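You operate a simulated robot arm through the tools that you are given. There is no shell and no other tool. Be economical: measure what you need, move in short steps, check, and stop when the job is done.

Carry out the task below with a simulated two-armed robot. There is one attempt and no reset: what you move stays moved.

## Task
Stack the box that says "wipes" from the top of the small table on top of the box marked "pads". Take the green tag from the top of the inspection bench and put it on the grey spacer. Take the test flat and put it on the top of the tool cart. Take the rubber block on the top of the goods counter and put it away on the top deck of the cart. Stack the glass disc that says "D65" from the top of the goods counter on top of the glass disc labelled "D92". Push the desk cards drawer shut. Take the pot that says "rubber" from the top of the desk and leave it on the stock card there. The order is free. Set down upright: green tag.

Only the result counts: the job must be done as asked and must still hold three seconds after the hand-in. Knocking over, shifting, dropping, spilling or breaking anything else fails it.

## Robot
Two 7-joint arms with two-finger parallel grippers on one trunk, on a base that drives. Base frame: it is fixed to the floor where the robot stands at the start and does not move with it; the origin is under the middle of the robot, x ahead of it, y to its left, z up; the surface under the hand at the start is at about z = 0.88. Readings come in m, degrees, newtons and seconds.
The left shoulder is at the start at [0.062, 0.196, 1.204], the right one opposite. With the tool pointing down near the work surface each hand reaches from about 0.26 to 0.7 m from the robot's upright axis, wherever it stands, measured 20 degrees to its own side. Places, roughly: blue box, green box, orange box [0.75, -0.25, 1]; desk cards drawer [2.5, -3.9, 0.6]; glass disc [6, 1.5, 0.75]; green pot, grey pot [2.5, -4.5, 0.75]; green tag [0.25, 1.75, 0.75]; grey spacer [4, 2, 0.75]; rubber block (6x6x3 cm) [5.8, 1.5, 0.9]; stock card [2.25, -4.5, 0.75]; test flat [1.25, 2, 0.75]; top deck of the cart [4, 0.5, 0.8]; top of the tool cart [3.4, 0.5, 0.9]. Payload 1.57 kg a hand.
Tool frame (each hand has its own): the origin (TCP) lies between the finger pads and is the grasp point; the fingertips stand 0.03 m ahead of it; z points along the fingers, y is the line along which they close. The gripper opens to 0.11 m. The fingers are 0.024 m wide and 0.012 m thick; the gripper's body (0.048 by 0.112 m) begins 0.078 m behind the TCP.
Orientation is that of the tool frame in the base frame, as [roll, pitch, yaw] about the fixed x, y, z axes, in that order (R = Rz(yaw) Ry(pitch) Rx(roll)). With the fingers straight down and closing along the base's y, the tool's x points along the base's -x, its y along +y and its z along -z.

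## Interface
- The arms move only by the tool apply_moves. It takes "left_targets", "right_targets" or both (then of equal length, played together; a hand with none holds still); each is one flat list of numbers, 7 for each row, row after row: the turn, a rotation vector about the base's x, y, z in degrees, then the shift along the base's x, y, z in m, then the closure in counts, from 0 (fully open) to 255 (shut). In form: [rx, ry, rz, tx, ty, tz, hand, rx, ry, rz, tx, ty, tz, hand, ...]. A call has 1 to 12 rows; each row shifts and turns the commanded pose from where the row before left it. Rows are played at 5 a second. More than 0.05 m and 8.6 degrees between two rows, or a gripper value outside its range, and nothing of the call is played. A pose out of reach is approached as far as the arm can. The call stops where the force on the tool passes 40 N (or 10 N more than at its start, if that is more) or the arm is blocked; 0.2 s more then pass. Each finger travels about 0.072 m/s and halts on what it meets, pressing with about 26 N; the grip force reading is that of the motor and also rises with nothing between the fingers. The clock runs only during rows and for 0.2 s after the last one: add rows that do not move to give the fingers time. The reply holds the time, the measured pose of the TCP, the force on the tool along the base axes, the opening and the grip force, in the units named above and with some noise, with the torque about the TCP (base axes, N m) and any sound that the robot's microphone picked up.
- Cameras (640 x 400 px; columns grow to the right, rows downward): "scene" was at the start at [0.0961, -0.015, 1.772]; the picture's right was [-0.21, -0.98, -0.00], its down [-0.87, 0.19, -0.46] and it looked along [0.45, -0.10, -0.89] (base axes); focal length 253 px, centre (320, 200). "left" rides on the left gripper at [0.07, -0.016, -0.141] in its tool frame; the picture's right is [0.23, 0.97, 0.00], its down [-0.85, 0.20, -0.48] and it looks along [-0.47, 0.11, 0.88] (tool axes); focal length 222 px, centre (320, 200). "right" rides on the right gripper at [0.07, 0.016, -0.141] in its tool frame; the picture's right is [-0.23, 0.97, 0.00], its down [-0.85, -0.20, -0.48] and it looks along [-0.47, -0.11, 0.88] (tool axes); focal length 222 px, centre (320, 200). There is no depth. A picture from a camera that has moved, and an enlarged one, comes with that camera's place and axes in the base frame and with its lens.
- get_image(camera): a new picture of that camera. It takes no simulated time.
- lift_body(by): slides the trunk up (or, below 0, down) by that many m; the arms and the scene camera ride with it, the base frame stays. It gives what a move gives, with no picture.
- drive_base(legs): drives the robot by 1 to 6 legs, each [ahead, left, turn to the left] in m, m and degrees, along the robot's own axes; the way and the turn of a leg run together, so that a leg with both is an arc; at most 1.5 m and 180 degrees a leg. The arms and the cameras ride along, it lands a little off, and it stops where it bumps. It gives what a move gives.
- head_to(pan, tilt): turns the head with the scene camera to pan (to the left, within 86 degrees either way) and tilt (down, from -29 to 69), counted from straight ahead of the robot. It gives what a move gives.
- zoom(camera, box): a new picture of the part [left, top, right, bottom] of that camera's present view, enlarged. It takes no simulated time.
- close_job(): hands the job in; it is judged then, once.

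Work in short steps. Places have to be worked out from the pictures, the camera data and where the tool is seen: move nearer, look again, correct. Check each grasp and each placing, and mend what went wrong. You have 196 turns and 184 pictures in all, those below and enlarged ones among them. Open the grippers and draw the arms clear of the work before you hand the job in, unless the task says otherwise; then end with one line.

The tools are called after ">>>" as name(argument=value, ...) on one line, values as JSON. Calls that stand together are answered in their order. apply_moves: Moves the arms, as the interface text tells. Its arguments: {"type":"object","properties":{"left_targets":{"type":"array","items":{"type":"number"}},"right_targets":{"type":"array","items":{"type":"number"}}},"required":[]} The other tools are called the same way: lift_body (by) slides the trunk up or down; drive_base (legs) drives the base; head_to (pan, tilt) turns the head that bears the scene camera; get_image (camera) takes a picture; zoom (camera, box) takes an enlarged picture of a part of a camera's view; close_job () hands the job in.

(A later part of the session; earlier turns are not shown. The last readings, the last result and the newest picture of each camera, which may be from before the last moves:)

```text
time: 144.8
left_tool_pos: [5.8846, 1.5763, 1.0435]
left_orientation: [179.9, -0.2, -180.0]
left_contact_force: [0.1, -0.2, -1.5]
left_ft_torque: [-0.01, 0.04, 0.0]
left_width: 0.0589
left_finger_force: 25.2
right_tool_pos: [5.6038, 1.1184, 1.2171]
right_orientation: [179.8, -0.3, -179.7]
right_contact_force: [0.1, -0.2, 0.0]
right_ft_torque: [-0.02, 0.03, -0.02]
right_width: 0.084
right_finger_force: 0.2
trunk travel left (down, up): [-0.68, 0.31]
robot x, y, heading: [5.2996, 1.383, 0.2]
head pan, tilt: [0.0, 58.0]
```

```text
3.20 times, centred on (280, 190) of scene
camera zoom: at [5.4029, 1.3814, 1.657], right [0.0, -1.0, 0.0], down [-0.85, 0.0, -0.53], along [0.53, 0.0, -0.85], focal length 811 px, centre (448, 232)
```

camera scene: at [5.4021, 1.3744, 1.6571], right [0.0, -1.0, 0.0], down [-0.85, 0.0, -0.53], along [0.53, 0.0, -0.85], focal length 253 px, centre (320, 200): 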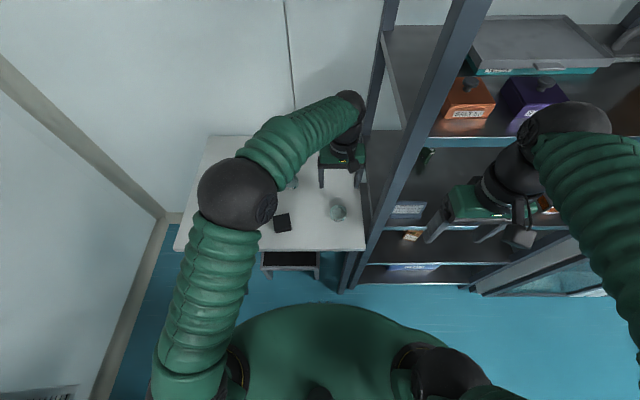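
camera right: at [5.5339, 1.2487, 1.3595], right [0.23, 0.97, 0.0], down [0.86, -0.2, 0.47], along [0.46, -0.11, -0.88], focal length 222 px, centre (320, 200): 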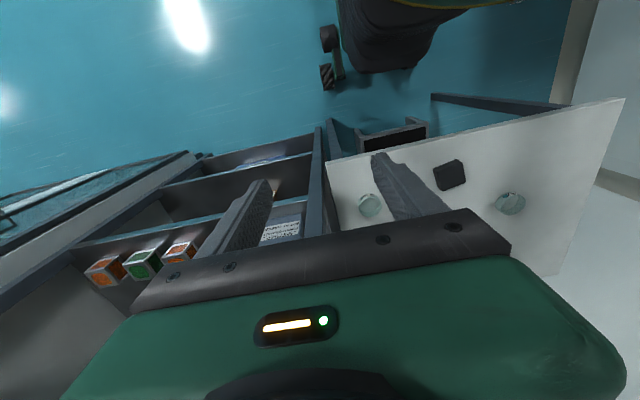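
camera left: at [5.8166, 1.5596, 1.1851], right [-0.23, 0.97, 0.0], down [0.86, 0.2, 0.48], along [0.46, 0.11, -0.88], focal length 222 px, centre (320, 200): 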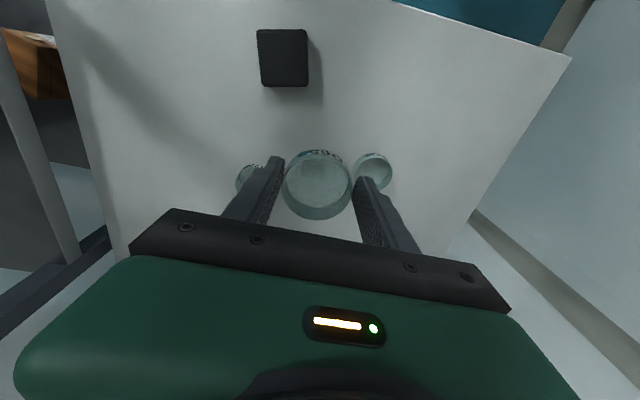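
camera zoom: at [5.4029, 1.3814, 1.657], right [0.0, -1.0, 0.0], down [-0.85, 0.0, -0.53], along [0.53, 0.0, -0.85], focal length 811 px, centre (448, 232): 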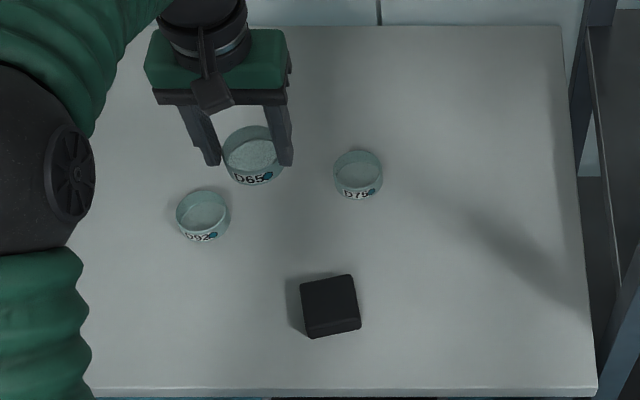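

D92 ≈(5.901,1.655), rim ≈0.89–0.90. Position above and lower to ≈0.955.

>>> apply_moves(left_targets=[0, 0, 0, 0.008, 0.04, 0, 255, 0, 0, 0, 0.008, 0.039, 0, 255, 0, 0, 0, 0, 0, -0.045, 255, 0, 0, 0, 0, 0, -0.045, 255, 0, 0, 0, 0, 0, 0, 255])

>>> get_image(camera="left")

>>> zoom(camera="scene", box=[200, 150, 300, 220])

```text
time: 146.0
left_tool_pos: [5.9018, 1.6539, 0.9544]
left_orientation: [179.8, -0.1, 180.0]
left_contact_force: [-1.1, 0.7, -1.9]
left_ft_torque: [0.01, 0.01, 0.01]
left_width: 0.0588
left_finger_force: 25.7
right_tool_pos: [5.6027, 1.1179, 1.2176]
right_orientation: [179.8, -0.2, -179.8]
right_contact_force: [-0.5, 0.5, 0.5]
right_ft_torque: [-0.01, -0.01, -0.02]
right_width: 0.084
right_finger_force: 0.1
trunk travel left (down, up): [-0.68, 0.31]
robot x, y, heading: [5.3014, 1.3816, 0.1]
head pan, tilt: [0.0, 58.0]
```

```text
83 pictures are left
camera left: at [5.8322, 1.6371, 1.0963], right [-0.23, 0.97, 0.0], down [0.86, 0.2, 0.48], along [0.46, 0.11, -0.88], focal length 222 px, centre (320, 200)
```

left: 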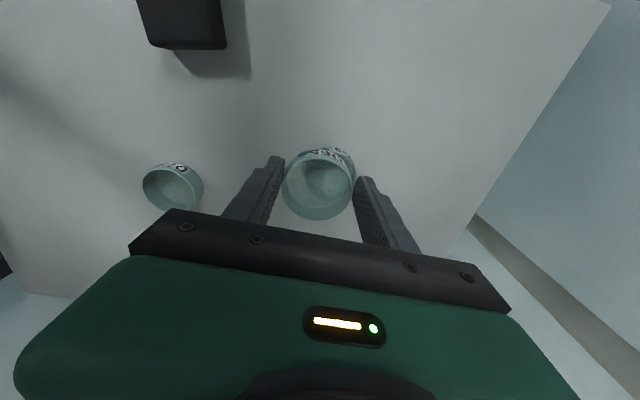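

```text
5.71 times, centred on (250, 185) of scene
camera zoom: at [5.4025, 1.3802, 1.6571], right [0.0, -1.0, 0.0], down [-0.85, 0.0, -0.53], along [0.53, 0.0, -0.85], focal length 1448 px, centre (720, 286)
```

zoom: 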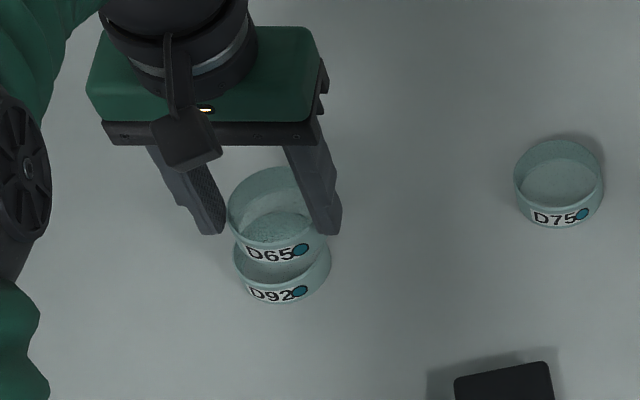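

Small correction (+6 mm, +4 mm), then lower gradually.

>>> apply_moves(left_targets=[0, 0, 0, 0.005, 0.004, 0, 255, 0, 0, 0, 0, 0, -0.012, 255, 0, 0, 0, 0, 0, -0.01, 255, 0, 0, 0, 0, 0, 0, 255])

>>> zoom(camera="scene", box=[210, 170, 270, 212])

>>> zoom(camera="left", box=[240, 120, 400, 230])

```text
time: 147.0
left_tool_pos: [5.9055, 1.6572, 0.934]
left_orientation: [179.8, -0.2, -180.0]
left_contact_force: [0.3, 0.4, -0.5]
left_ft_torque: [-0.03, 0.04, -0.02]
left_width: 0.059
left_finger_force: 26.5
right_tool_pos: [5.6037, 1.1203, 1.2171]
right_orientation: [179.8, -0.2, -179.8]
right_contact_force: [0.1, -0.4, 0.9]
right_ft_torque: [0.0, 0.04, -0.04]
right_width: 0.0842
right_finger_force: 0.1
trunk travel left (down, up): [-0.68, 0.31]
robot x, y, heading: [5.2992, 1.381, 0.1]
head pan, tilt: [0.0, 58.0]
```

```text
9.52 times, centred on (240, 191) of scene
camera zoom: at [5.4033, 1.3814, 1.657], right [0.0, -1.0, 0.0], down [-0.85, 0.0, -0.53], along [0.53, 0.0, -0.85], focal length 2413 px, centre (1082, 286)
```

zoom: 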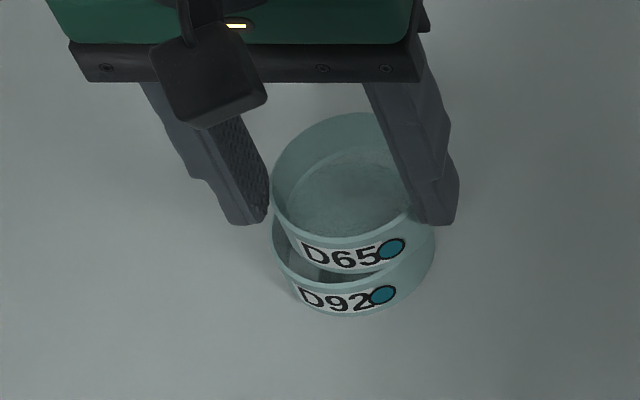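

```text
3.64 times, centred on (320, 175) of left
camera zoom: at [5.8364, 1.6405, 1.0746], right [-0.23, 0.97, 0.0], down [0.86, 0.2, 0.48], along [0.46, 0.11, -0.88], focal length 808 px, centre (320, 291)
```

zoom: 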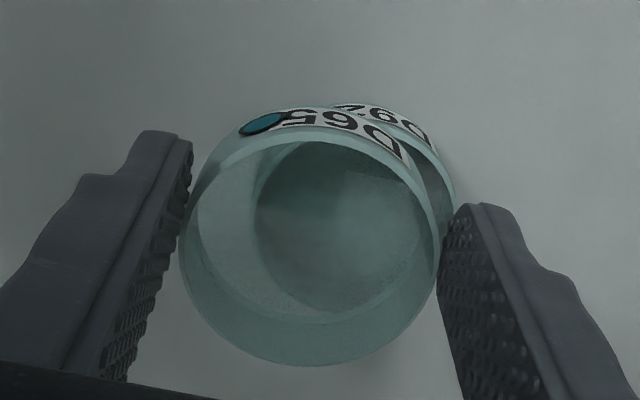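

D92 appears ~6 mm further in +y; correct and probe down.

>>> apply_moves(left_targets=[0, 0, 0, -0.001, 0.006, 0, 255, 0, 0, 0, 0, 0, -0.006, 255, 0, 0, 0, 0, 0, -0.004, 255, 0, 0, 0, 0, 0, 0, 255])

>>> zoom(camera="scene", box=[210, 170, 270, 212])

```text
time: 148.0
left_tool_pos: [5.9053, 1.6652, 0.9237]
left_orientation: [179.8, -0.2, -180.0]
left_contact_force: [0.3, 0.1, -1.5]
left_ft_torque: [0.01, -0.02, 0.01]
left_width: 0.0588
left_finger_force: 26.1
right_tool_pos: [5.6027, 1.1194, 1.2181]
right_orientation: [179.8, -0.2, -179.8]
right_contact_force: [-0.7, -0.5, 0.1]
right_ft_torque: [0.0, 0.0, 0.01]
right_width: 0.0841
right_finger_force: 0.0
trunk travel left (down, up): [-0.68, 0.31]
robot x, y, heading: [5.2997, 1.3822, 0.3]
head pan, tilt: [0.0, 58.0]
```

```text
9.52 times, centred on (240, 191) of scene
camera zoom: at [5.403, 1.3813, 1.657], right [0.0, -1.0, 0.0], down [-0.85, 0.0, -0.53], along [0.53, 0.0, -0.85], focal length 2413 px, centre (1082, 286)
```

zoom: 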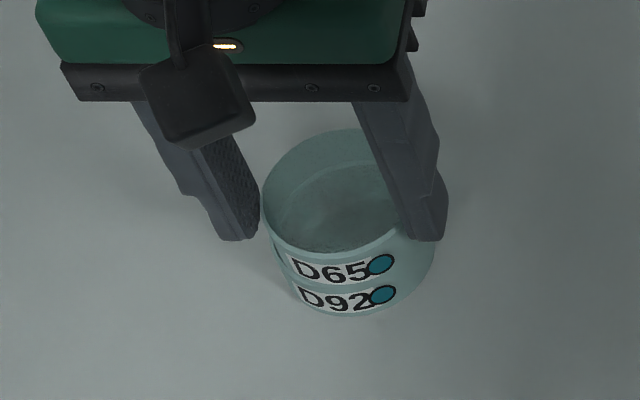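

Well aligned; continue down.

>>> apply_moves(left_targets=[0, 0, 0, 0, 0, -0.004, 255, 0, 0, 0, 0, 0, -0.002, 255, 0, 0, 0, 0, 0, 0, 255])

```text
time: 148.8
left_tool_pos: [5.9054, 1.6643, 0.9168]
left_orientation: [179.8, -0.2, 180.0]
left_contact_force: [0.0, -0.1, -1.4]
left_ft_torque: [-0.01, 0.03, 0.02]
left_width: 0.0591
left_finger_force: 26.0
right_tool_pos: [5.6036, 1.119, 1.2181]
right_orientation: [179.8, -0.1, -179.9]
right_contact_force: [-0.1, 0.5, 0.1]
right_ft_torque: [0.01, -0.01, -0.03]
right_width: 0.0842
right_finger_force: 0.0
trunk travel left (down, up): [-0.68, 0.31]
robot x, y, heading: [5.3003, 1.3813, 0.3]
head pan, tilt: [0.0, 58.0]
```

>>> apply_moves(left_targets=[0, 0, 0, 0, 0, -0.002, 255, 0, 0, 0, 0, 0, -0.002, 255, 0, 0, 0, 0, 0, 0, 255])

>>> zoom(camera="scene", box=[210, 170, 270, 212])

```text
time: 149.6
left_tool_pos: [5.9049, 1.6643, 0.9124]
left_orientation: [179.7, -0.1, 180.0]
left_contact_force: [0.1, -0.2, -0.9]
left_ft_torque: [-0.04, 0.04, 0.02]
left_width: 0.0588
left_finger_force: 26.4
right_tool_pos: [5.6048, 1.1194, 1.2176]
right_orientation: [179.9, -0.2, -179.8]
right_contact_force: [-1.0, -0.4, 0.1]
right_ft_torque: [0.01, -0.03, -0.01]
right_width: 0.0841
right_finger_force: 0.0
trunk travel left (down, up): [-0.68, 0.31]
robot x, y, heading: [5.2973, 1.3813, 0.1]
head pan, tilt: [0.0, 58.0]
```

```text
9.52 times, centred on (240, 191) of scene
camera zoom: at [5.4031, 1.3814, 1.657], right [0.0, -1.0, 0.0], down [-0.85, 0.0, -0.53], along [0.53, 0.0, -0.85], focal length 2413 px, centre (1082, 286)
```

zoom: 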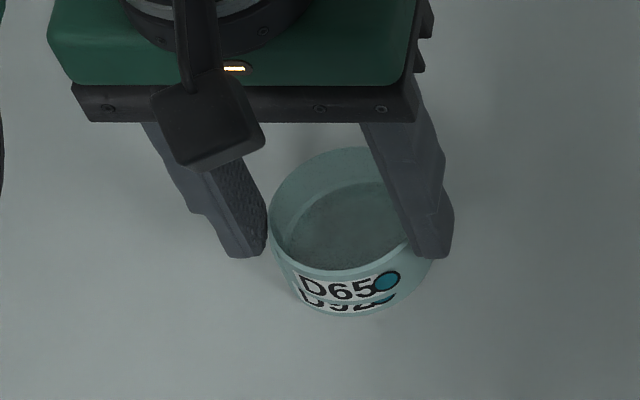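

No contact yet and D65 overlaps D92's front: it needs ~8 mm more +x. Shift and continue.

>>> apply_moves(left_targets=[0, 0, 0, 0, 0, 0.003, 255, 0, 0, 0, 0.008, 0, 0, 255, 0, 0, 0, 0, 0, -0.003, 255, 0, 0, 0, 0, 0, 0, 255])

>>> zoom(camera="scene", box=[210, 170, 270, 212])

>>> zoom(camera="left", box=[240, 120, 400, 230])

```text
time: 150.6
left_tool_pos: [5.9118, 1.6626, 0.9129]
left_orientation: [179.7, -0.1, 180.0]
left_contact_force: [0.1, 0.2, -1.8]
left_ft_torque: [-0.04, 0.01, 0.01]
left_width: 0.0589
left_finger_force: 26.0
right_tool_pos: [5.6025, 1.1189, 1.217]
right_orientation: [179.8, -0.2, -179.8]
right_contact_force: [-0.9, -0.1, 0.7]
right_ft_torque: [-0.01, 0.0, 0.0]
right_width: 0.0843
right_finger_force: 0.2
trunk travel left (down, up): [-0.68, 0.31]
robot x, y, heading: [5.3005, 1.3815, -0.2]
head pan, tilt: [0.0, 58.0]
```

```text
9.52 times, centred on (240, 191) of scene
camera zoom: at [5.4028, 1.3813, 1.657], right [0.0, -1.0, 0.0], down [-0.85, 0.0, -0.53], along [0.53, 0.0, -0.85], focal length 2413 px, centre (1082, 286)
```

zoom: 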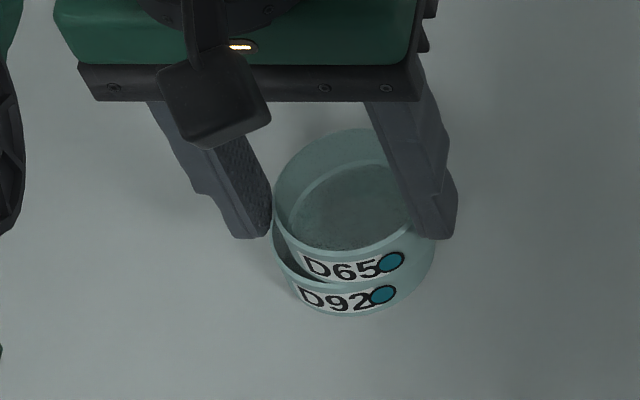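

```text
3.64 times, centred on (320, 175) of left
camera zoom: at [5.8434, 1.6466, 1.054], right [-0.23, 0.97, 0.0], down [0.86, 0.2, 0.48], along [0.46, 0.11, -0.88], focal length 808 px, centre (320, 291)
```

zoom: 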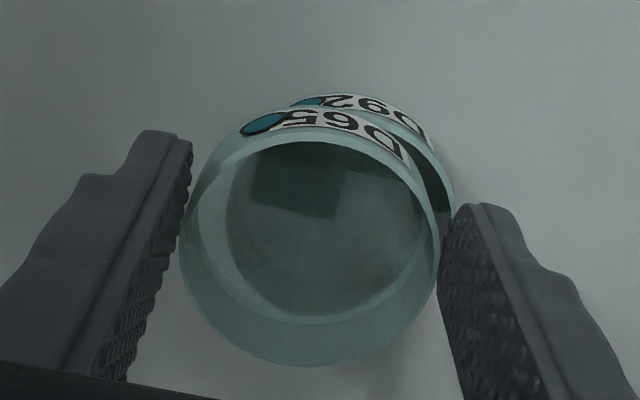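

Shift +5 mm y, then lower to contact.

>>> apply_moves(left_targets=[0, 0, 0, -0.001, 0.005, 0, 255, 0, 0, 0, 0, 0, -0.003, 255, 0, 0, 0, 0, 0, -0.002, 255, 0, 0, 0, 0, 0, 0, 255])

>>> zoom(camera="scene", box=[210, 170, 270, 212])

```text
time: 151.6
left_tool_pos: [5.9122, 1.6679, 0.9109]
left_orientation: [179.7, 0.1, 180.0]
left_contact_force: [2.9, 3.2, 15.0]
left_ft_torque: [-0.03, -0.17, 0.09]
left_width: 0.0591
left_finger_force: 25.8
right_tool_pos: [5.6012, 1.1185, 1.2183]
right_orientation: [179.9, -0.1, -179.8]
right_contact_force: [0.2, 0.4, -1.4]
right_ft_torque: [0.01, 0.02, -0.01]
right_width: 0.0842
right_finger_force: 0.2
trunk travel left (down, up): [-0.68, 0.31]
robot x, y, heading: [5.3032, 1.3829, 0.3]
head pan, tilt: [0.0, 58.0]
```

```text
9.52 times, centred on (240, 191) of scene
camera zoom: at [5.3998, 1.3804, 1.6575], right [0.0, -1.0, 0.0], down [-0.85, 0.0, -0.53], along [0.53, 0.0, -0.85], focal length 2413 px, centre (1082, 286)
```

zoom: 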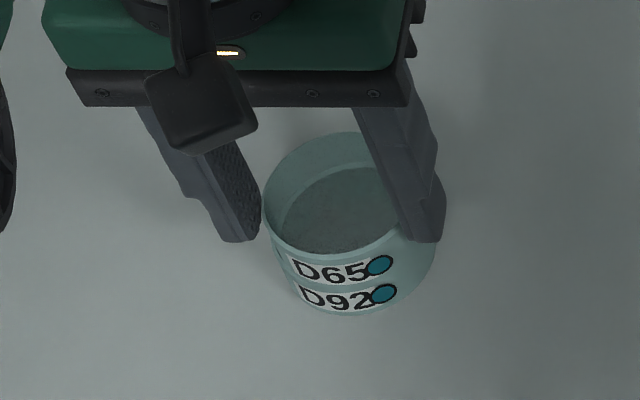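

Contact and labels line up (offset ~2 mm). Release and rise.

>>> apply_moves(left_targets=[0, 0, 0, 0, 0, 0.002, 255, 0, 0, 0, 0, 0, 0, 150, 0, 0, 0, 0, 0, 0, 60, 0, 0, 0, 0, 0, 0, 60, 0, 0, 0, 0, 0, 0.03, 60, 0, 0, 0, 0, 0, 0.045, 60, 0, 0, 0, -0.01, 0, 0.045, 60, 0, 0, 0, -0.035, -0.03, 0, 60, 0, 0, 0, -0.035, -0.03, 0, 60, 0, 0, 0, -0.03, -0.035, 0, 60, 0, 0, 0, 0, -0.04, 0, 60, 0, 0, 0, 0, -0.03, 0, 60])

>>> get_image(camera="left")

>>> zoom(camera="scene", box=[180, 130, 380, 250])

```text
time: 154.2
left_tool_pos: [5.8034, 1.5025, 1.0321]
left_orientation: [179.7, -0.2, 180.0]
left_contact_force: [0.4, 0.5, -0.5]
left_ft_torque: [0.02, 0.02, -0.02]
left_width: 0.084
left_finger_force: 0.1
right_tool_pos: [5.6038, 1.116, 1.2181]
right_orientation: [179.6, -0.2, -179.8]
right_contact_force: [-0.5, -0.7, 0.0]
right_ft_torque: [0.01, -0.02, -0.01]
right_width: 0.084
right_finger_force: 0.0
trunk travel left (down, up): [-0.68, 0.31]
robot x, y, heading: [5.301, 1.379, -0.0]
head pan, tilt: [0.0, 58.0]
```

```text
74 pictures are left
camera left: at [5.7347, 1.4858, 1.1735], right [-0.23, 0.97, 0.01], down [0.86, 0.2, 0.48], along [0.46, 0.11, -0.88], focal length 222 px, centre (320, 200)
```

left: 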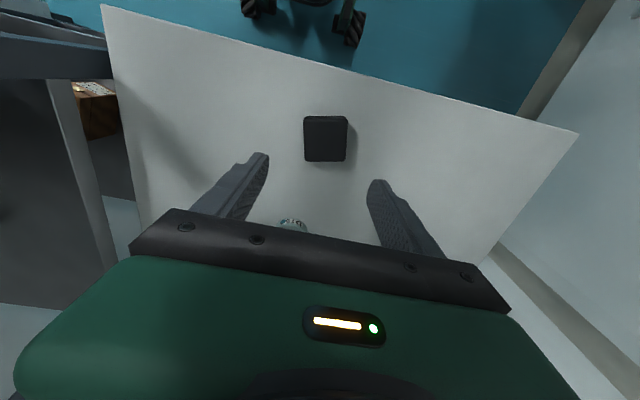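

```text
3.20 times, centred on (280, 190) of scene
camera zoom: at [5.4026, 1.3784, 1.657], right [0.0, -1.0, 0.0], down [-0.85, 0.0, -0.53], along [0.53, 0.0, -0.85], focal length 811 px, centre (448, 232)
```

zoom: 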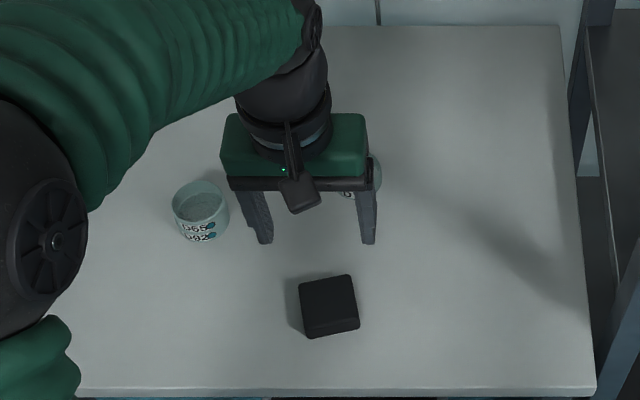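

D65 sits on D92. Block centre ≈(5.798,1.507), yaw ≈+12.5°. Align, descend to ≈0.888 and grip.

>>> apply_moves(left_targets=[0, 0, 6.3, -0.003, 0.002, 0, 40, 0, 0, 6.2, -0.003, 0.003, 0, 40, 0, 0, 0, 0, 0, -0.045, 40, 0, 0, 0, 0, 0, -0.045, 40, 0, 0, 0, 0, 0, -0.035, 40, 0, 0, 0, 0, 0, -0.015, 40, 0, 0, 0, 0, 0, 0, 40])

>>> get_image(camera="left")

```text
time: 155.8
left_tool_pos: [5.797, 1.509, 0.8932]
left_orientation: [179.9, -0.1, -167.5]
left_contact_force: [0.4, 0.7, -0.4]
left_ft_torque: [0.0, 0.01, 0.01]
left_width: 0.0926
left_finger_force: 0.0
right_tool_pos: [5.602, 1.1172, 1.2168]
right_orientation: [179.8, -0.3, -179.8]
right_contact_force: [0.3, 0.9, -0.1]
right_ft_torque: [0.02, 0.01, -0.01]
right_width: 0.0842
right_finger_force: 0.0
trunk travel left (down, up): [-0.68, 0.31]
robot x, y, heading: [5.3004, 1.3844, 0.3]
head pan, tilt: [0.0, 58.0]
```

```text
72 pictures are left
camera left: at [5.7331, 1.4777, 1.0338], right [-0.43, 0.9, 0.0], down [0.79, 0.38, 0.48], along [0.43, 0.21, -0.88], focal length 222 px, centre (320, 200)
```

left: 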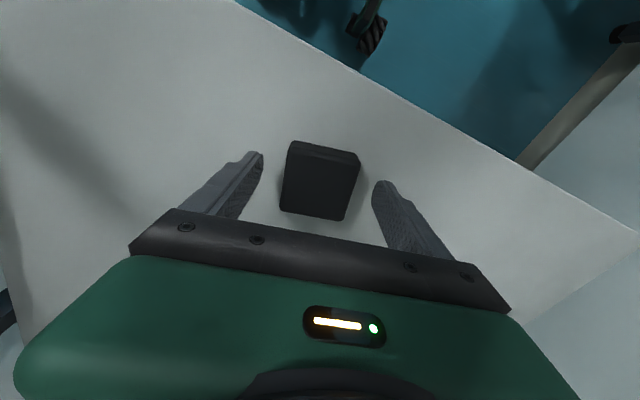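

Aligned. Lower slightly, grip, lift.

>>> apply_moves(left_targets=[0, 0, 0, 0, 0, -0.006, 40, 0, 0, 0, 0, 0, 0, 255, 0, 0, 0, 0, 0, 0, 255, 0, 0, 0, 0, 0, 0, 255, 0, 0, 0, 0, 0, 0.02, 255, 0, 0, 0, 0, 0, 0.045, 255, 0, 0, 0, 0, 0, 0.045, 255, 0, 0, -6.3, -0.02, 0.01, 0.04, 255, 0, 0, -6.2, -0.04, 0.02, 0.02, 255, 0, 0, 0, -0.04, 0.03, 0, 255, 0, 0, 0, -0.04, 0.03, 0, 255, 0, 0, 0, -0.04, 0.03, 0, 255])

>>> get_image(camera="left")

```text
time: 158.4
left_tool_pos: [5.612, 1.6325, 1.0551]
left_orientation: [179.9, 0.0, 179.9]
left_contact_force: [-1.0, 0.9, -1.1]
left_ft_torque: [0.02, 0.0, 0.02]
left_width: 0.0594
left_finger_force: 26.0
right_tool_pos: [5.6003, 1.1194, 1.2201]
right_orientation: [179.8, -0.1, -179.7]
right_contact_force: [0.1, 0.3, -0.8]
right_ft_torque: [0.02, -0.04, 0.01]
right_width: 0.0843
right_finger_force: 0.0
trunk travel left (down, up): [-0.68, 0.31]
robot x, y, heading: [5.3012, 1.3801, 0.0]
head pan, tilt: [0.0, 58.0]
```

```text
71 pictures are left
camera left: at [5.5427, 1.6157, 1.196], right [-0.23, 0.97, 0.0], down [0.86, 0.2, 0.48], along [0.47, 0.11, -0.88], focal length 222 px, centre (320, 200)
```

left: 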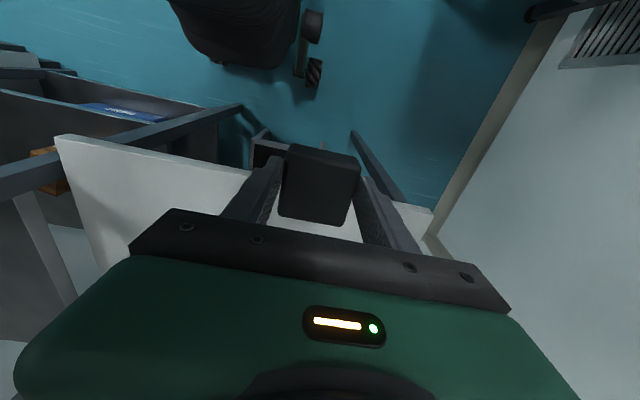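

Block held. Back off, turn around clockwise and go to the far (+x) side of the cart.

>>> drive_base(legs=[[-0.4, 0, 0], [0, 0, -90], [0, 0, -90], [0, 0.88, 0]])

>>> head_to(pan=0, tilt=50)

>>> get_image(camera="scene")

```text
time: 172.7
left_tool_pos: [4.5442, 0.2871, 1.0552]
left_orientation: [179.7, 0.0, -3.0]
left_contact_force: [-0.7, 0.1, -1.5]
left_ft_torque: [0.0, 0.0, 0.01]
left_width: 0.0594
left_finger_force: 25.8
right_tool_pos: [4.5829, 0.798, 1.2188]
right_orientation: [179.6, -0.1, -2.7]
right_contact_force: [-0.5, 0.3, -0.3]
right_ft_torque: [-0.03, 0.01, 0.0]
right_width: 0.0843
right_finger_force: 0.1
trunk travel left (down, up): [-0.68, 0.31]
robot x, y, heading: [4.8757, 0.5179, 177.3]
head pan, tilt: [0.0, 58.0]
```

```text
time: 173.4
left_tool_pos: [4.5439, 0.2845, 1.0537]
left_orientation: [179.8, -0.1, -3.1]
left_contact_force: [0.0, -0.3, -1.1]
left_ft_torque: [-0.03, -0.01, 0.06]
left_width: 0.0597
left_finger_force: 25.9
right_tool_pos: [4.5836, 0.796, 1.2182]
right_orientation: [179.9, -0.2, -2.7]
right_contact_force: [-0.1, 0.3, 0.1]
right_ft_torque: [-0.03, -0.02, -0.02]
right_width: 0.0843
right_finger_force: 0.1
trunk travel left (down, up): [-0.68, 0.31]
robot x, y, heading: [4.8727, 0.519, 177.1]
head pan, tilt: [0.0, 50.0]
```

```text
70 pictures are left
camera scene: at [4.7649, 0.5237, 1.6674], right [0.05, 1.0, 0.0], down [0.77, -0.04, -0.64], along [-0.64, 0.03, -0.77], focal length 253 px, centre (320, 200)
```

scene: 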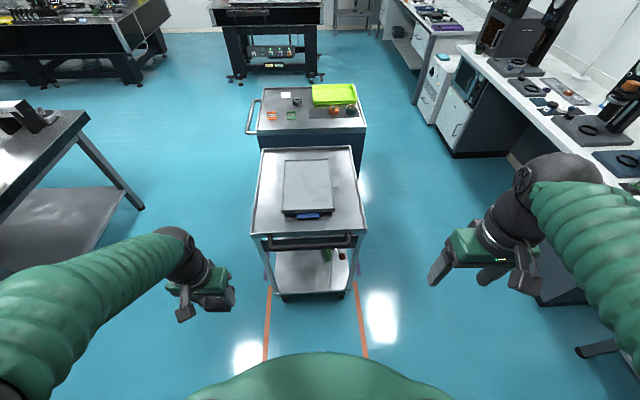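

>>> zoom(camera="scene", box=[240, 140, 380, 260])

```text
3.33 times, centred on (310, 200) of scene
camera zoom: at [4.7649, 0.5237, 1.6674], right [0.05, 1.0, 0.0], down [0.77, -0.04, -0.64], along [-0.64, 0.03, -0.77], focal length 845 px, centre (353, 200)
```

zoom: 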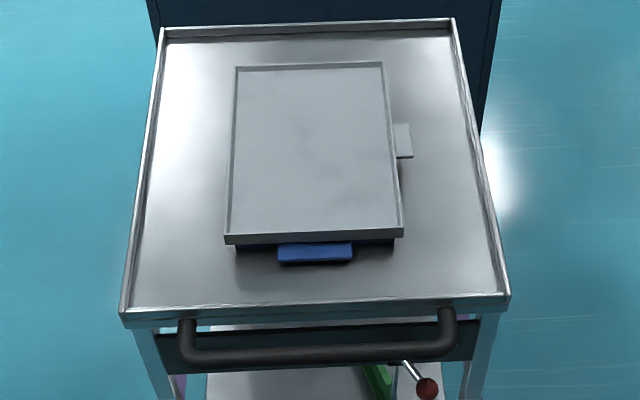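

Left strip of deck (y≈0.30–0.41) is free; place the block at (4.10,0.353) with the fingers closing along x. Drive closer first.

>>> drive_base(legs=[[0.2, 0, 2.8]])

>>> apply_moves(left_targets=[0, 0, -8.2, 0, 0, 0, 255, 0, 0, -8.2, 0, 0, 0, 255, 0, 0, -8.2, 0, 0, 0, 255, 0, 0, -8.2, 0, 0, 0, 255, 0, 0, -8.2, -0.02, 0.005, 0, 255, 0, 0, -8.2, -0.03, 0.01, 0, 255, 0, 0, -8.2, -0.04, 0.01, 0, 255, 0, 0, -8.2, -0.04, 0.01, 0, 255, 0, 0, -8.2, -0.04, 0.01, 0, 255, 0, 0, -8.2, -0.04, 0.01, 0, 255, 0, 0, -8.0, -0.03, 0.01, 0, 255, 0, 0, 0, 0, 0, 0, 255])

>>> get_image(camera="scene")

>>> get_image(camera="left")

```text
time: 175.0
left_tool_pos: [4.3586, 0.2746, 1.0554]
left_orientation: [179.8, 0.1, -0.2]
left_contact_force: [-0.1, -0.3, -0.2]
left_ft_torque: [0.01, 0.01, 0.01]
left_width: 0.0594
left_finger_force: 26.1
right_tool_pos: [4.3749, 0.7867, 1.2189]
right_orientation: [179.9, -0.1, -0.2]
right_contact_force: [-0.2, -0.2, 0.9]
right_ft_torque: [-0.01, 0.03, 0.0]
right_width: 0.0843
right_finger_force: 0.0
trunk travel left (down, up): [-0.68, 0.31]
robot x, y, heading: [4.672, 0.5256, 179.5]
head pan, tilt: [0.0, 50.0]
```

```text
time: 177.6
left_tool_pos: [4.1172, 0.3417, 1.0523]
left_orientation: [179.8, -0.1, -90.4]
left_contact_force: [0.8, 0.9, -1.3]
left_ft_torque: [-0.02, 0.01, 0.0]
left_width: 0.0593
left_finger_force: 25.7
right_tool_pos: [4.3723, 0.7869, 1.2189]
right_orientation: [179.8, -0.1, -0.1]
right_contact_force: [0.2, 0.6, -0.5]
right_ft_torque: [0.03, 0.01, 0.04]
right_width: 0.0842
right_finger_force: 0.1
trunk travel left (down, up): [-0.68, 0.31]
robot x, y, heading: [4.6733, 0.525, 179.7]
head pan, tilt: [0.0, 50.0]
```

```text
68 pictures are left
camera scene: at [4.5656, 0.5234, 1.6675], right [0.0, 1.0, 0.0], down [0.77, 0.0, -0.64], along [-0.64, 0.0, -0.77], focal length 253 px, centre (320, 200)
```

scene: 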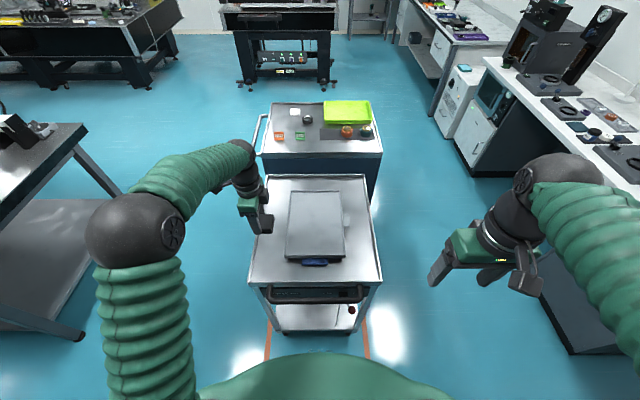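

```text
67 pictures are left
camera left: at [4.1336, 0.2712, 1.1926], right [-0.98, -0.22, 0.0], down [-0.19, 0.86, 0.48], along [-0.11, 0.47, -0.88], focal length 222 px, centre (320, 200)
```

left: 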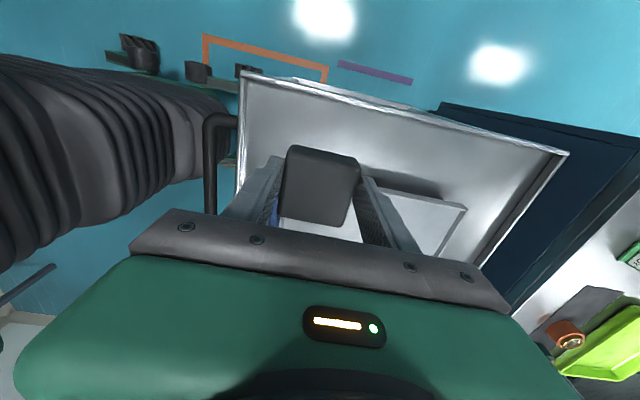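

Block is over the free strip. Lower toward the deck.

>>> apply_moves(left_targets=[0, 0, 0, -0.005, 0.002, -0.04, 255, 0, 0, 0, 0, 0, -0.045, 255, 0, 0, 0, 0, 0, -0.04, 255, 0, 0, 0, 0, 0, 0, 255])

>>> zoom(camera="scene", box=[230, 180, 330, 260])

>>> get_image(camera="left")

```text
time: 178.6
left_tool_pos: [4.1116, 0.3422, 0.9253]
left_orientation: [179.9, -0.1, -90.3]
left_contact_force: [0.8, 0.8, -1.5]
left_ft_torque: [-0.03, -0.03, 0.01]
left_width: 0.0594
left_finger_force: 26.0
right_tool_pos: [4.3715, 0.7864, 1.2181]
right_orientation: [179.8, -0.2, -0.1]
right_contact_force: [1.6, -1.4, 0.0]
right_ft_torque: [0.02, 0.0, 0.0]
right_width: 0.0843
right_finger_force: 0.0
trunk travel left (down, up): [-0.68, 0.31]
robot x, y, heading: [4.6734, 0.5207, 179.7]
head pan, tilt: [0.0, 50.0]
```

```text
5.00 times, centred on (280, 220) of scene
camera zoom: at [4.5643, 0.5234, 1.6674], right [0.0, 1.0, 0.0], down [0.77, 0.0, -0.64], along [-0.64, 0.0, -0.77], focal length 1267 px, centre (520, 100)
```

zoom: 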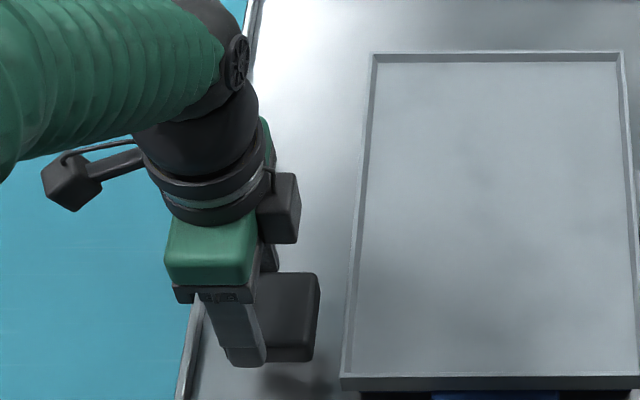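

```text
65 pictures are left
camera left: at [4.1281, 0.273, 1.0656], right [-0.98, -0.22, 0.0], down [-0.19, 0.86, 0.48], along [-0.11, 0.47, -0.88], focal length 222 px, centre (320, 200)
```

left: 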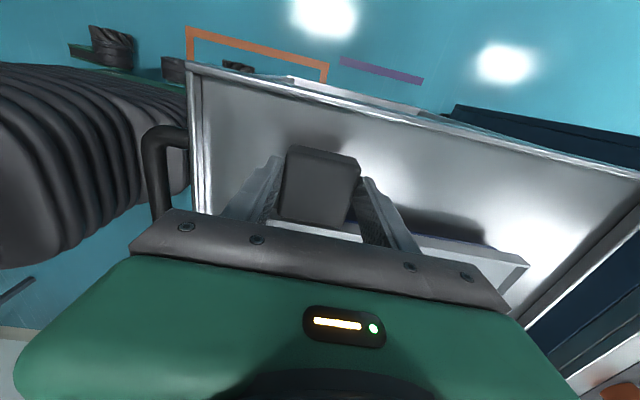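

Clear of tray and rim. Continue lowering with probing.

>>> apply_moves(left_targets=[0, 0, 0, 0, 0, -0.012, 255, 0, 0, 0, 0, 0, -0.01, 255, 0, 0, 0, 0, 0, -0.006, 255, 0, 0, 0, 0, 0, 0, 255])

>>> zoom(camera="left", box=[200, 90, 480, 265])

```text
time: 179.6
left_tool_pos: [4.1117, 0.3415, 0.8996]
left_orientation: [179.9, 0.0, -90.3]
left_contact_force: [0.2, 0.9, -1.5]
left_ft_torque: [0.03, 0.0, -0.02]
left_width: 0.0595
left_finger_force: 26.3
right_tool_pos: [4.3717, 0.787, 1.2181]
right_orientation: [179.8, -0.2, -0.1]
right_contact_force: [-0.2, -0.4, 0.5]
right_ft_torque: [0.02, 0.05, -0.01]
right_width: 0.0841
right_finger_force: 0.2
trunk travel left (down, up): [-0.68, 0.31]
robot x, y, heading: [4.6768, 0.5244, 179.5]
head pan, tilt: [0.0, 50.0]
```

```text
2.29 times, centred on (340, 178) of left
camera zoom: at [4.1279, 0.2722, 1.0405], right [-0.98, -0.22, 0.0], down [-0.19, 0.86, 0.48], along [-0.11, 0.47, -0.88], focal length 508 px, centre (274, 251)
```

zoom: 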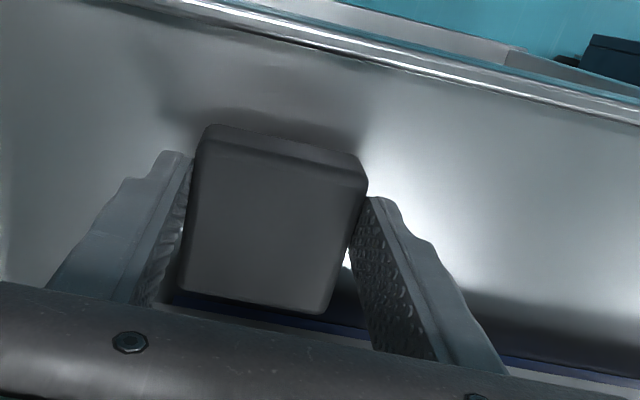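

>>> apply_moves(left_targets=[0, 0, 0, 0, -0.003, -0.006, 255, 0, 0, 0, 0, 0, -0.006, 255, 0, 0, 0, 0, 0, -0.004, 255, 0, 0, 0, 0, 0, 0, 255])

```text
time: 180.6
left_tool_pos: [4.112, 0.3394, 0.8849]
left_orientation: [179.8, -0.1, -90.4]
left_contact_force: [0.5, -0.5, 3.6]
left_ft_torque: [0.17, -0.17, -0.07]
left_width: 0.0594
left_finger_force: 26.5
right_tool_pos: [4.372, 0.7876, 1.217]
right_orientation: [179.8, -0.2, -0.1]
right_contact_force: [-0.2, 0.1, -0.2]
right_ft_torque: [0.02, 0.02, -0.02]
right_width: 0.0841
right_finger_force: 0.1
trunk travel left (down, up): [-0.68, 0.31]
robot x, y, heading: [4.6741, 0.5234, 179.8]
head pan, tilt: [0.0, 50.0]
```

Light contact (3.6 N). A 2 mm press, then release and rise.

>>> apply_moves(left_targets=[0, 0, 0, 0, 0, -0.002, 255, 0, 0, 0, 0, 0, 0, 180, 0, 0, 0, 0, 0, 0, 80, 0, 0, 0, 0, 0, 0, 80, 0, 0, 0, 0, 0, 0.03, 80, 0, 0, 0, 0, 0, 0.045, 80, 0, 0, 0, 0, 0, 0.045, 80, 0, 0, 0, 0.03, -0.01, 0.035, 80, 0, 0, 0, 0.045, -0.01, 0.01, 80, 0, 0, 0, 0.045, -0.01, 0, 80, 0, 0, 0, 0.045, -0.01, 0, 80])

>>> zoom(camera="scene", box=[230, 180, 330, 260])

```text
time: 183.0
left_tool_pos: [4.2779, 0.3037, 1.0494]
left_orientation: [179.8, -0.1, -90.4]
left_contact_force: [0.5, -0.1, 0.3]
left_ft_torque: [0.02, 0.03, 0.0]
left_width: 0.0756
left_finger_force: 0.0
right_tool_pos: [4.3739, 0.787, 1.2187]
right_orientation: [179.8, -0.1, -0.1]
right_contact_force: [1.1, -0.2, 0.6]
right_ft_torque: [-0.01, -0.01, 0.0]
right_width: 0.0841
right_finger_force: 0.1
trunk travel left (down, up): [-0.68, 0.31]
robot x, y, heading: [4.6747, 0.524, 179.8]
head pan, tilt: [0.0, 50.0]
```

```text
5.00 times, centred on (280, 220) of scene
camera zoom: at [4.5687, 0.5235, 1.6677], right [0.0, 1.0, 0.0], down [0.77, 0.0, -0.64], along [-0.64, 0.0, -0.77], focal length 1267 px, centre (520, 100)
```

zoom: 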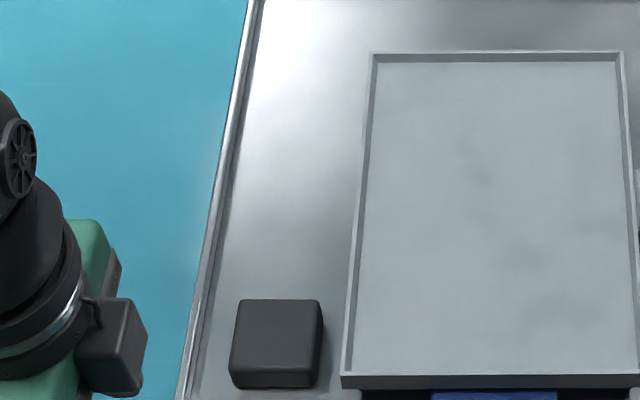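

Block placed on the cart deck. Reset the left wrist and drive through the aisle toward the desk.

>>> apply_moves(left_targets=[0, 0, 8.2, 0, 0, 0.02, 0, 0, 0, 8.2, 0, 0, 0.02, 0, 0, 0, 8.2, 0.01, 0, 0.02, 0, 0, 0, 8.2, 0.01, 0, 0.02, 0, 0, 0, 8.2, 0.01, 0, 0.02, 0, 0, 0, 8.2, 0.01, 0, 0.02, 0, 0, 0, 8.2, 0.01, 0, 0, 0, 0, 0, 8.2, 0.01, 0, 0, 0, 0, 0, 8.2, 0, 0, 0, 0, 0, 0, 8.2, 0, 0, 0, 0, 0, 0, 8.0, 0, 0, 0, 0])

>>> drive_base(legs=[[0, 0.69, 0.2], [1.2, 0, 0], [1.15, 0, 0]])

>>> head_to(pan=70, tilt=22)

>>> get_image(camera="scene")

```text
time: 185.4
left_tool_pos: [4.3374, 0.2986, 1.17]
left_orientation: [179.7, -0.1, -0.2]
left_contact_force: [0.1, -0.2, 0.3]
left_ft_torque: [0.02, 0.02, 0.0]
left_width: 0.1101
left_finger_force: 0.1
right_tool_pos: [4.3728, 0.7877, 1.2185]
right_orientation: [179.8, -0.2, -0.1]
right_contact_force: [-0.8, 0.1, -0.5]
right_ft_torque: [0.0, 0.02, 0.01]
right_width: 0.0846
right_finger_force: 0.1
trunk travel left (down, up): [-0.68, 0.31]
robot x, y, heading: [4.6721, 0.5248, 179.9]
head pan, tilt: [0.0, 50.0]
```

```text
time: 200.3
left_tool_pos: [1.9636, -0.3032, 1.1687]
left_orientation: [179.8, -0.2, -2.1]
left_contact_force: [0.1, 0.1, -0.2]
left_ft_torque: [0.01, -0.02, -0.04]
left_width: 0.1099
left_finger_force: 0.1
right_tool_pos: [2.0127, 0.1828, 1.2186]
right_orientation: [179.8, -0.2, -1.9]
right_contact_force: [0.7, -0.6, -0.3]
right_ft_torque: [-0.01, 0.01, 0.01]
right_width: 0.0842
right_finger_force: 0.0
trunk travel left (down, up): [-0.68, 0.31]
robot x, y, heading: [2.3049, -0.0877, 177.8]
head pan, tilt: [0.0, 50.0]
```

```text
time: 201.7
left_tool_pos: [1.962, -0.3021, 1.1687]
left_orientation: [179.8, -0.1, -2.1]
left_contact_force: [0.3, 0.0, 0.1]
left_ft_torque: [-0.02, 0.0, 0.01]
left_width: 0.1099
left_finger_force: 0.0
right_tool_pos: [2.0119, 0.1842, 1.2194]
right_orientation: [179.8, -0.1, -1.9]
right_contact_force: [0.0, -0.3, -0.1]
right_ft_torque: [-0.01, -0.05, -0.02]
right_width: 0.0841
right_finger_force: 0.1
trunk travel left (down, up): [-0.68, 0.31]
robot x, y, heading: [2.3053, -0.0878, 178.0]
head pan, tilt: [70.0, 22.0]
```

```text
62 pictures are left
camera scene: at [2.2399, -0.1742, 1.7097], right [-0.93, 0.38, 0.0], down [0.14, 0.35, -0.93], along [-0.35, -0.86, -0.38], focal length 253 px, centre (320, 200)
```

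scene: 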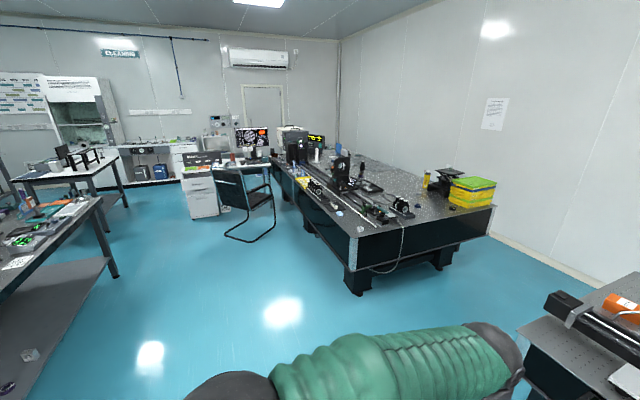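

The desk with its drawer cabinet is near (2.5,-4.1), chair at (1.95,-3.2). Turn to face -y and approach with x≈2.6.

>>> drive_base(legs=[[0, 0, 92], [1.3, 0.15, 0], [1.0, 0.15, 0]])

>>> head_to(pan=0, tilt=30)

>>> get_image(camera="scene")

```text
time: 216.7
left_tool_pos: [2.8073, -2.6739, 1.1689]
left_orientation: [179.8, -0.1, 89.4]
left_contact_force: [-1.2, 0.7, -1.1]
left_ft_torque: [0.0, 0.01, 0.01]
left_width: 0.1101
left_finger_force: 0.0
right_tool_pos: [2.3207, -2.6369, 1.2185]
right_orientation: [179.9, -0.2, 89.6]
right_contact_force: [-0.9, 0.7, 0.1]
right_ft_torque: [-0.02, -0.01, 0.0]
right_width: 0.0842
right_finger_force: 0.0
trunk travel left (down, up): [-0.68, 0.31]
robot x, y, heading: [2.5851, -2.3329, -90.3]
head pan, tilt: [70.0, 22.0]
```

```text
time: 218.1
left_tool_pos: [2.8082, -2.6741, 1.1694]
left_orientation: [179.8, 0.0, 89.3]
left_contact_force: [0.0, -0.4, 0.3]
left_ft_torque: [0.01, -0.02, -0.02]
left_width: 0.1097
left_finger_force: 0.1
right_tool_pos: [2.3206, -2.6377, 1.2174]
right_orientation: [179.8, -0.2, 89.6]
right_contact_force: [-0.8, 0.6, 0.3]
right_ft_torque: [0.0, -0.01, 0.01]
right_width: 0.0842
right_finger_force: 0.0
trunk travel left (down, up): [-0.68, 0.31]
robot x, y, heading: [2.5868, -2.3337, -90.5]
head pan, tilt: [0.0, 30.0]
```

```text
61 pictures are left
camera scene: at [2.5854, -2.4595, 1.6969], right [-1.0, 0.01, 0.0], down [0.0, 0.5, -0.87], along [-0.01, -0.87, -0.5], focal length 253 px, centre (320, 200)
```

scene: 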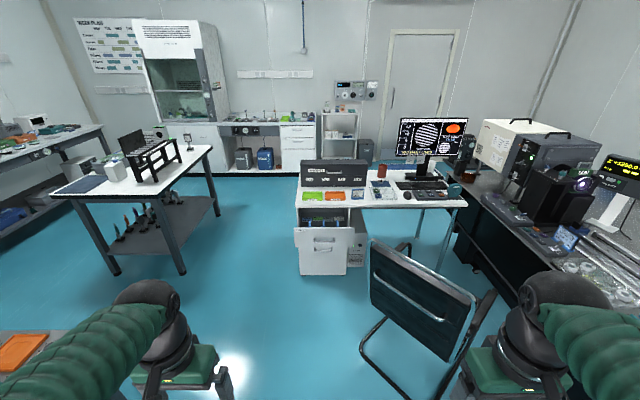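

>>> zoom(camera="scene", box=[280, 150, 480, 280])

```text
3.08 times, centred on (380, 215) of scene
camera zoom: at [2.5854, -2.4595, 1.6969], right [-1.0, 0.01, 0.0], down [0.0, 0.5, -0.87], along [-0.01, -0.87, -0.5], focal length 780 px, centre (135, 154)
```

zoom: 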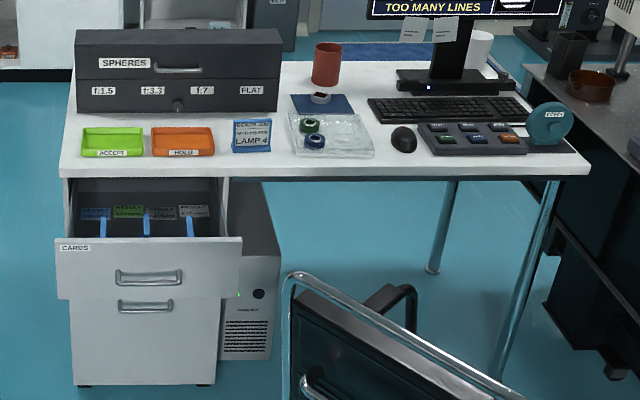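

CARDS drawer is open by ~0.15 m (front ≈ y −3.84, x≈2.545). Drive closer, keeping clear of the chair.

>>> drive_base(legs=[[0.5, 0.12, 0.5], [0.5, 0, 0]])

>>> head_to(pan=0, tilt=55)

>>> get_image(camera="scene")

```text
time: 223.5
left_tool_pos: [2.9385, -3.6394, 1.1685]
left_orientation: [179.8, -0.1, 90.2]
left_contact_force: [0.4, 0.7, -0.4]
left_ft_torque: [-0.02, -0.01, 0.0]
left_width: 0.11
left_finger_force: 0.0
right_tool_pos: [2.4509, -3.6108, 1.2182]
right_orientation: [179.9, -0.1, 90.5]
right_contact_force: [0.1, 0.5, 0.2]
right_ft_torque: [-0.01, 0.01, 0.0]
right_width: 0.0844
right_finger_force: 0.1
trunk travel left (down, up): [-0.68, 0.31]
robot x, y, heading: [2.7136, -3.3037, -89.6]
head pan, tilt: [0.0, 30.0]
```

```text
time: 224.4
left_tool_pos: [2.9393, -3.6408, 1.1688]
left_orientation: [179.8, -0.2, 90.2]
left_contact_force: [0.5, -0.7, 0.3]
left_ft_torque: [-0.02, -0.01, 0.03]
left_width: 0.1101
left_finger_force: 0.1
right_tool_pos: [2.4516, -3.6112, 1.2187]
right_orientation: [179.7, -0.2, 90.5]
right_contact_force: [0.2, -0.4, -1.0]
right_ft_torque: [0.03, 0.0, 0.01]
right_width: 0.0841
right_finger_force: 0.1
trunk travel left (down, up): [-0.68, 0.31]
robot x, y, heading: [2.7134, -3.3076, -89.6]
head pan, tilt: [0.0, 55.0]
```

```text
59 pictures are left
camera scene: at [2.7131, -3.4109, 1.6609], right [-1.0, -0.01, 0.0], down [-0.01, 0.82, -0.57], along [0.0, -0.57, -0.82], focal length 253 px, centre (320, 200)
```

scene: 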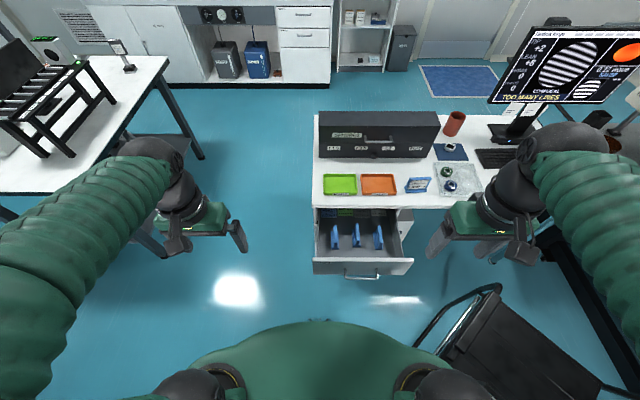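

Plan: push with the left hand, fist closed and tilted 45° forward, at (2.545, z≈0.675). Shift the right hand aside while bringing the left over.

>>> apply_moves(left_targets=[-3.75, 0, 0, -0.033, -0.004, -0.018, 255, -3.75, 0, 0, -0.033, -0.004, -0.018, 255, -3.75, 0, 0, -0.033, -0.004, -0.018, 255, -3.75, 0, 0, -0.033, -0.004, -0.018, 255, -3.75, 0, 0, -0.033, -0.004, -0.018, 255, -3.75, 0, 0, -0.033, -0.004, -0.018, 255, -3.75, 0, 0, -0.033, -0.004, -0.018, 255, -3.75, 0, 0, -0.033, -0.004, -0.018, 255, -3.75, 0, 0, -0.033, -0.004, -0.018, 255, -3.75, 0, 0, -0.033, -0.004, -0.018, 255, -3.75, 0, 0, -0.033, -0.004, -0.018, 255, -3.75, 0, 0, -0.033, -0.004, -0.018, 255], right_targets=[0, 0, 0, -0.02, 0, 0, 60, 0, 0, 0, -0.02, 0, 0, 60, 0, 0, 0, -0.02, 0, 0, 60, 0, 0, 0, -0.02, 0, 0, 60, 0, 0, 0, -0.02, 0, 0, 60, 0, 0, 0, -0.02, 0, 0, 60, 0, 0, 0, -0.01, 0, 0, 60, 0, 0, 0, 0, 0, 0, 60, 0, 0, 0, 0, 0, 0, 60, 0, 0, 0, 0, 0, 0, 60, 0, 0, 0, 0, 0, 0, 60, 0, 0, 0, 0, 0, 0, 60])

>>> get_image(camera="scene")

```text
time: 226.7
left_tool_pos: [2.6533, -3.7624, 1.0861]
left_orientation: [-167.4, 46.8, 109.6]
left_contact_force: [0.9, -0.1, -0.4]
left_ft_torque: [-0.03, 0.0, -0.04]
left_width: 0.0002
left_finger_force: 21.7
right_tool_pos: [2.3218, -3.6112, 1.2174]
right_orientation: [179.9, -0.1, 90.5]
right_contact_force: [-0.2, -0.4, 0.8]
right_ft_torque: [0.0, 0.02, 0.02]
right_width: 0.0843
right_finger_force: 0.1
trunk travel left (down, up): [-0.68, 0.31]
robot x, y, heading: [2.7129, -3.3034, -89.6]
head pan, tilt: [0.0, 55.0]
stopped in row 11 (left hand): the arm was blocked; the commanded pose is now the measured one
```

```text
58 pictures are left
camera scene: at [2.7118, -3.4115, 1.6614], right [-1.0, -0.01, 0.0], down [0.0, 0.82, -0.57], along [0.0, -0.57, -0.82], focal length 253 px, centre (320, 200)
```

scene: 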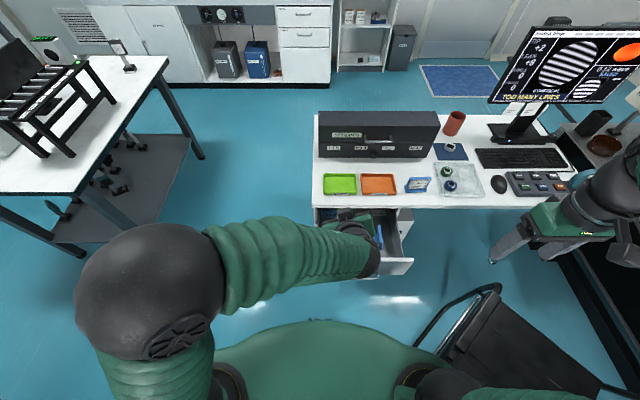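

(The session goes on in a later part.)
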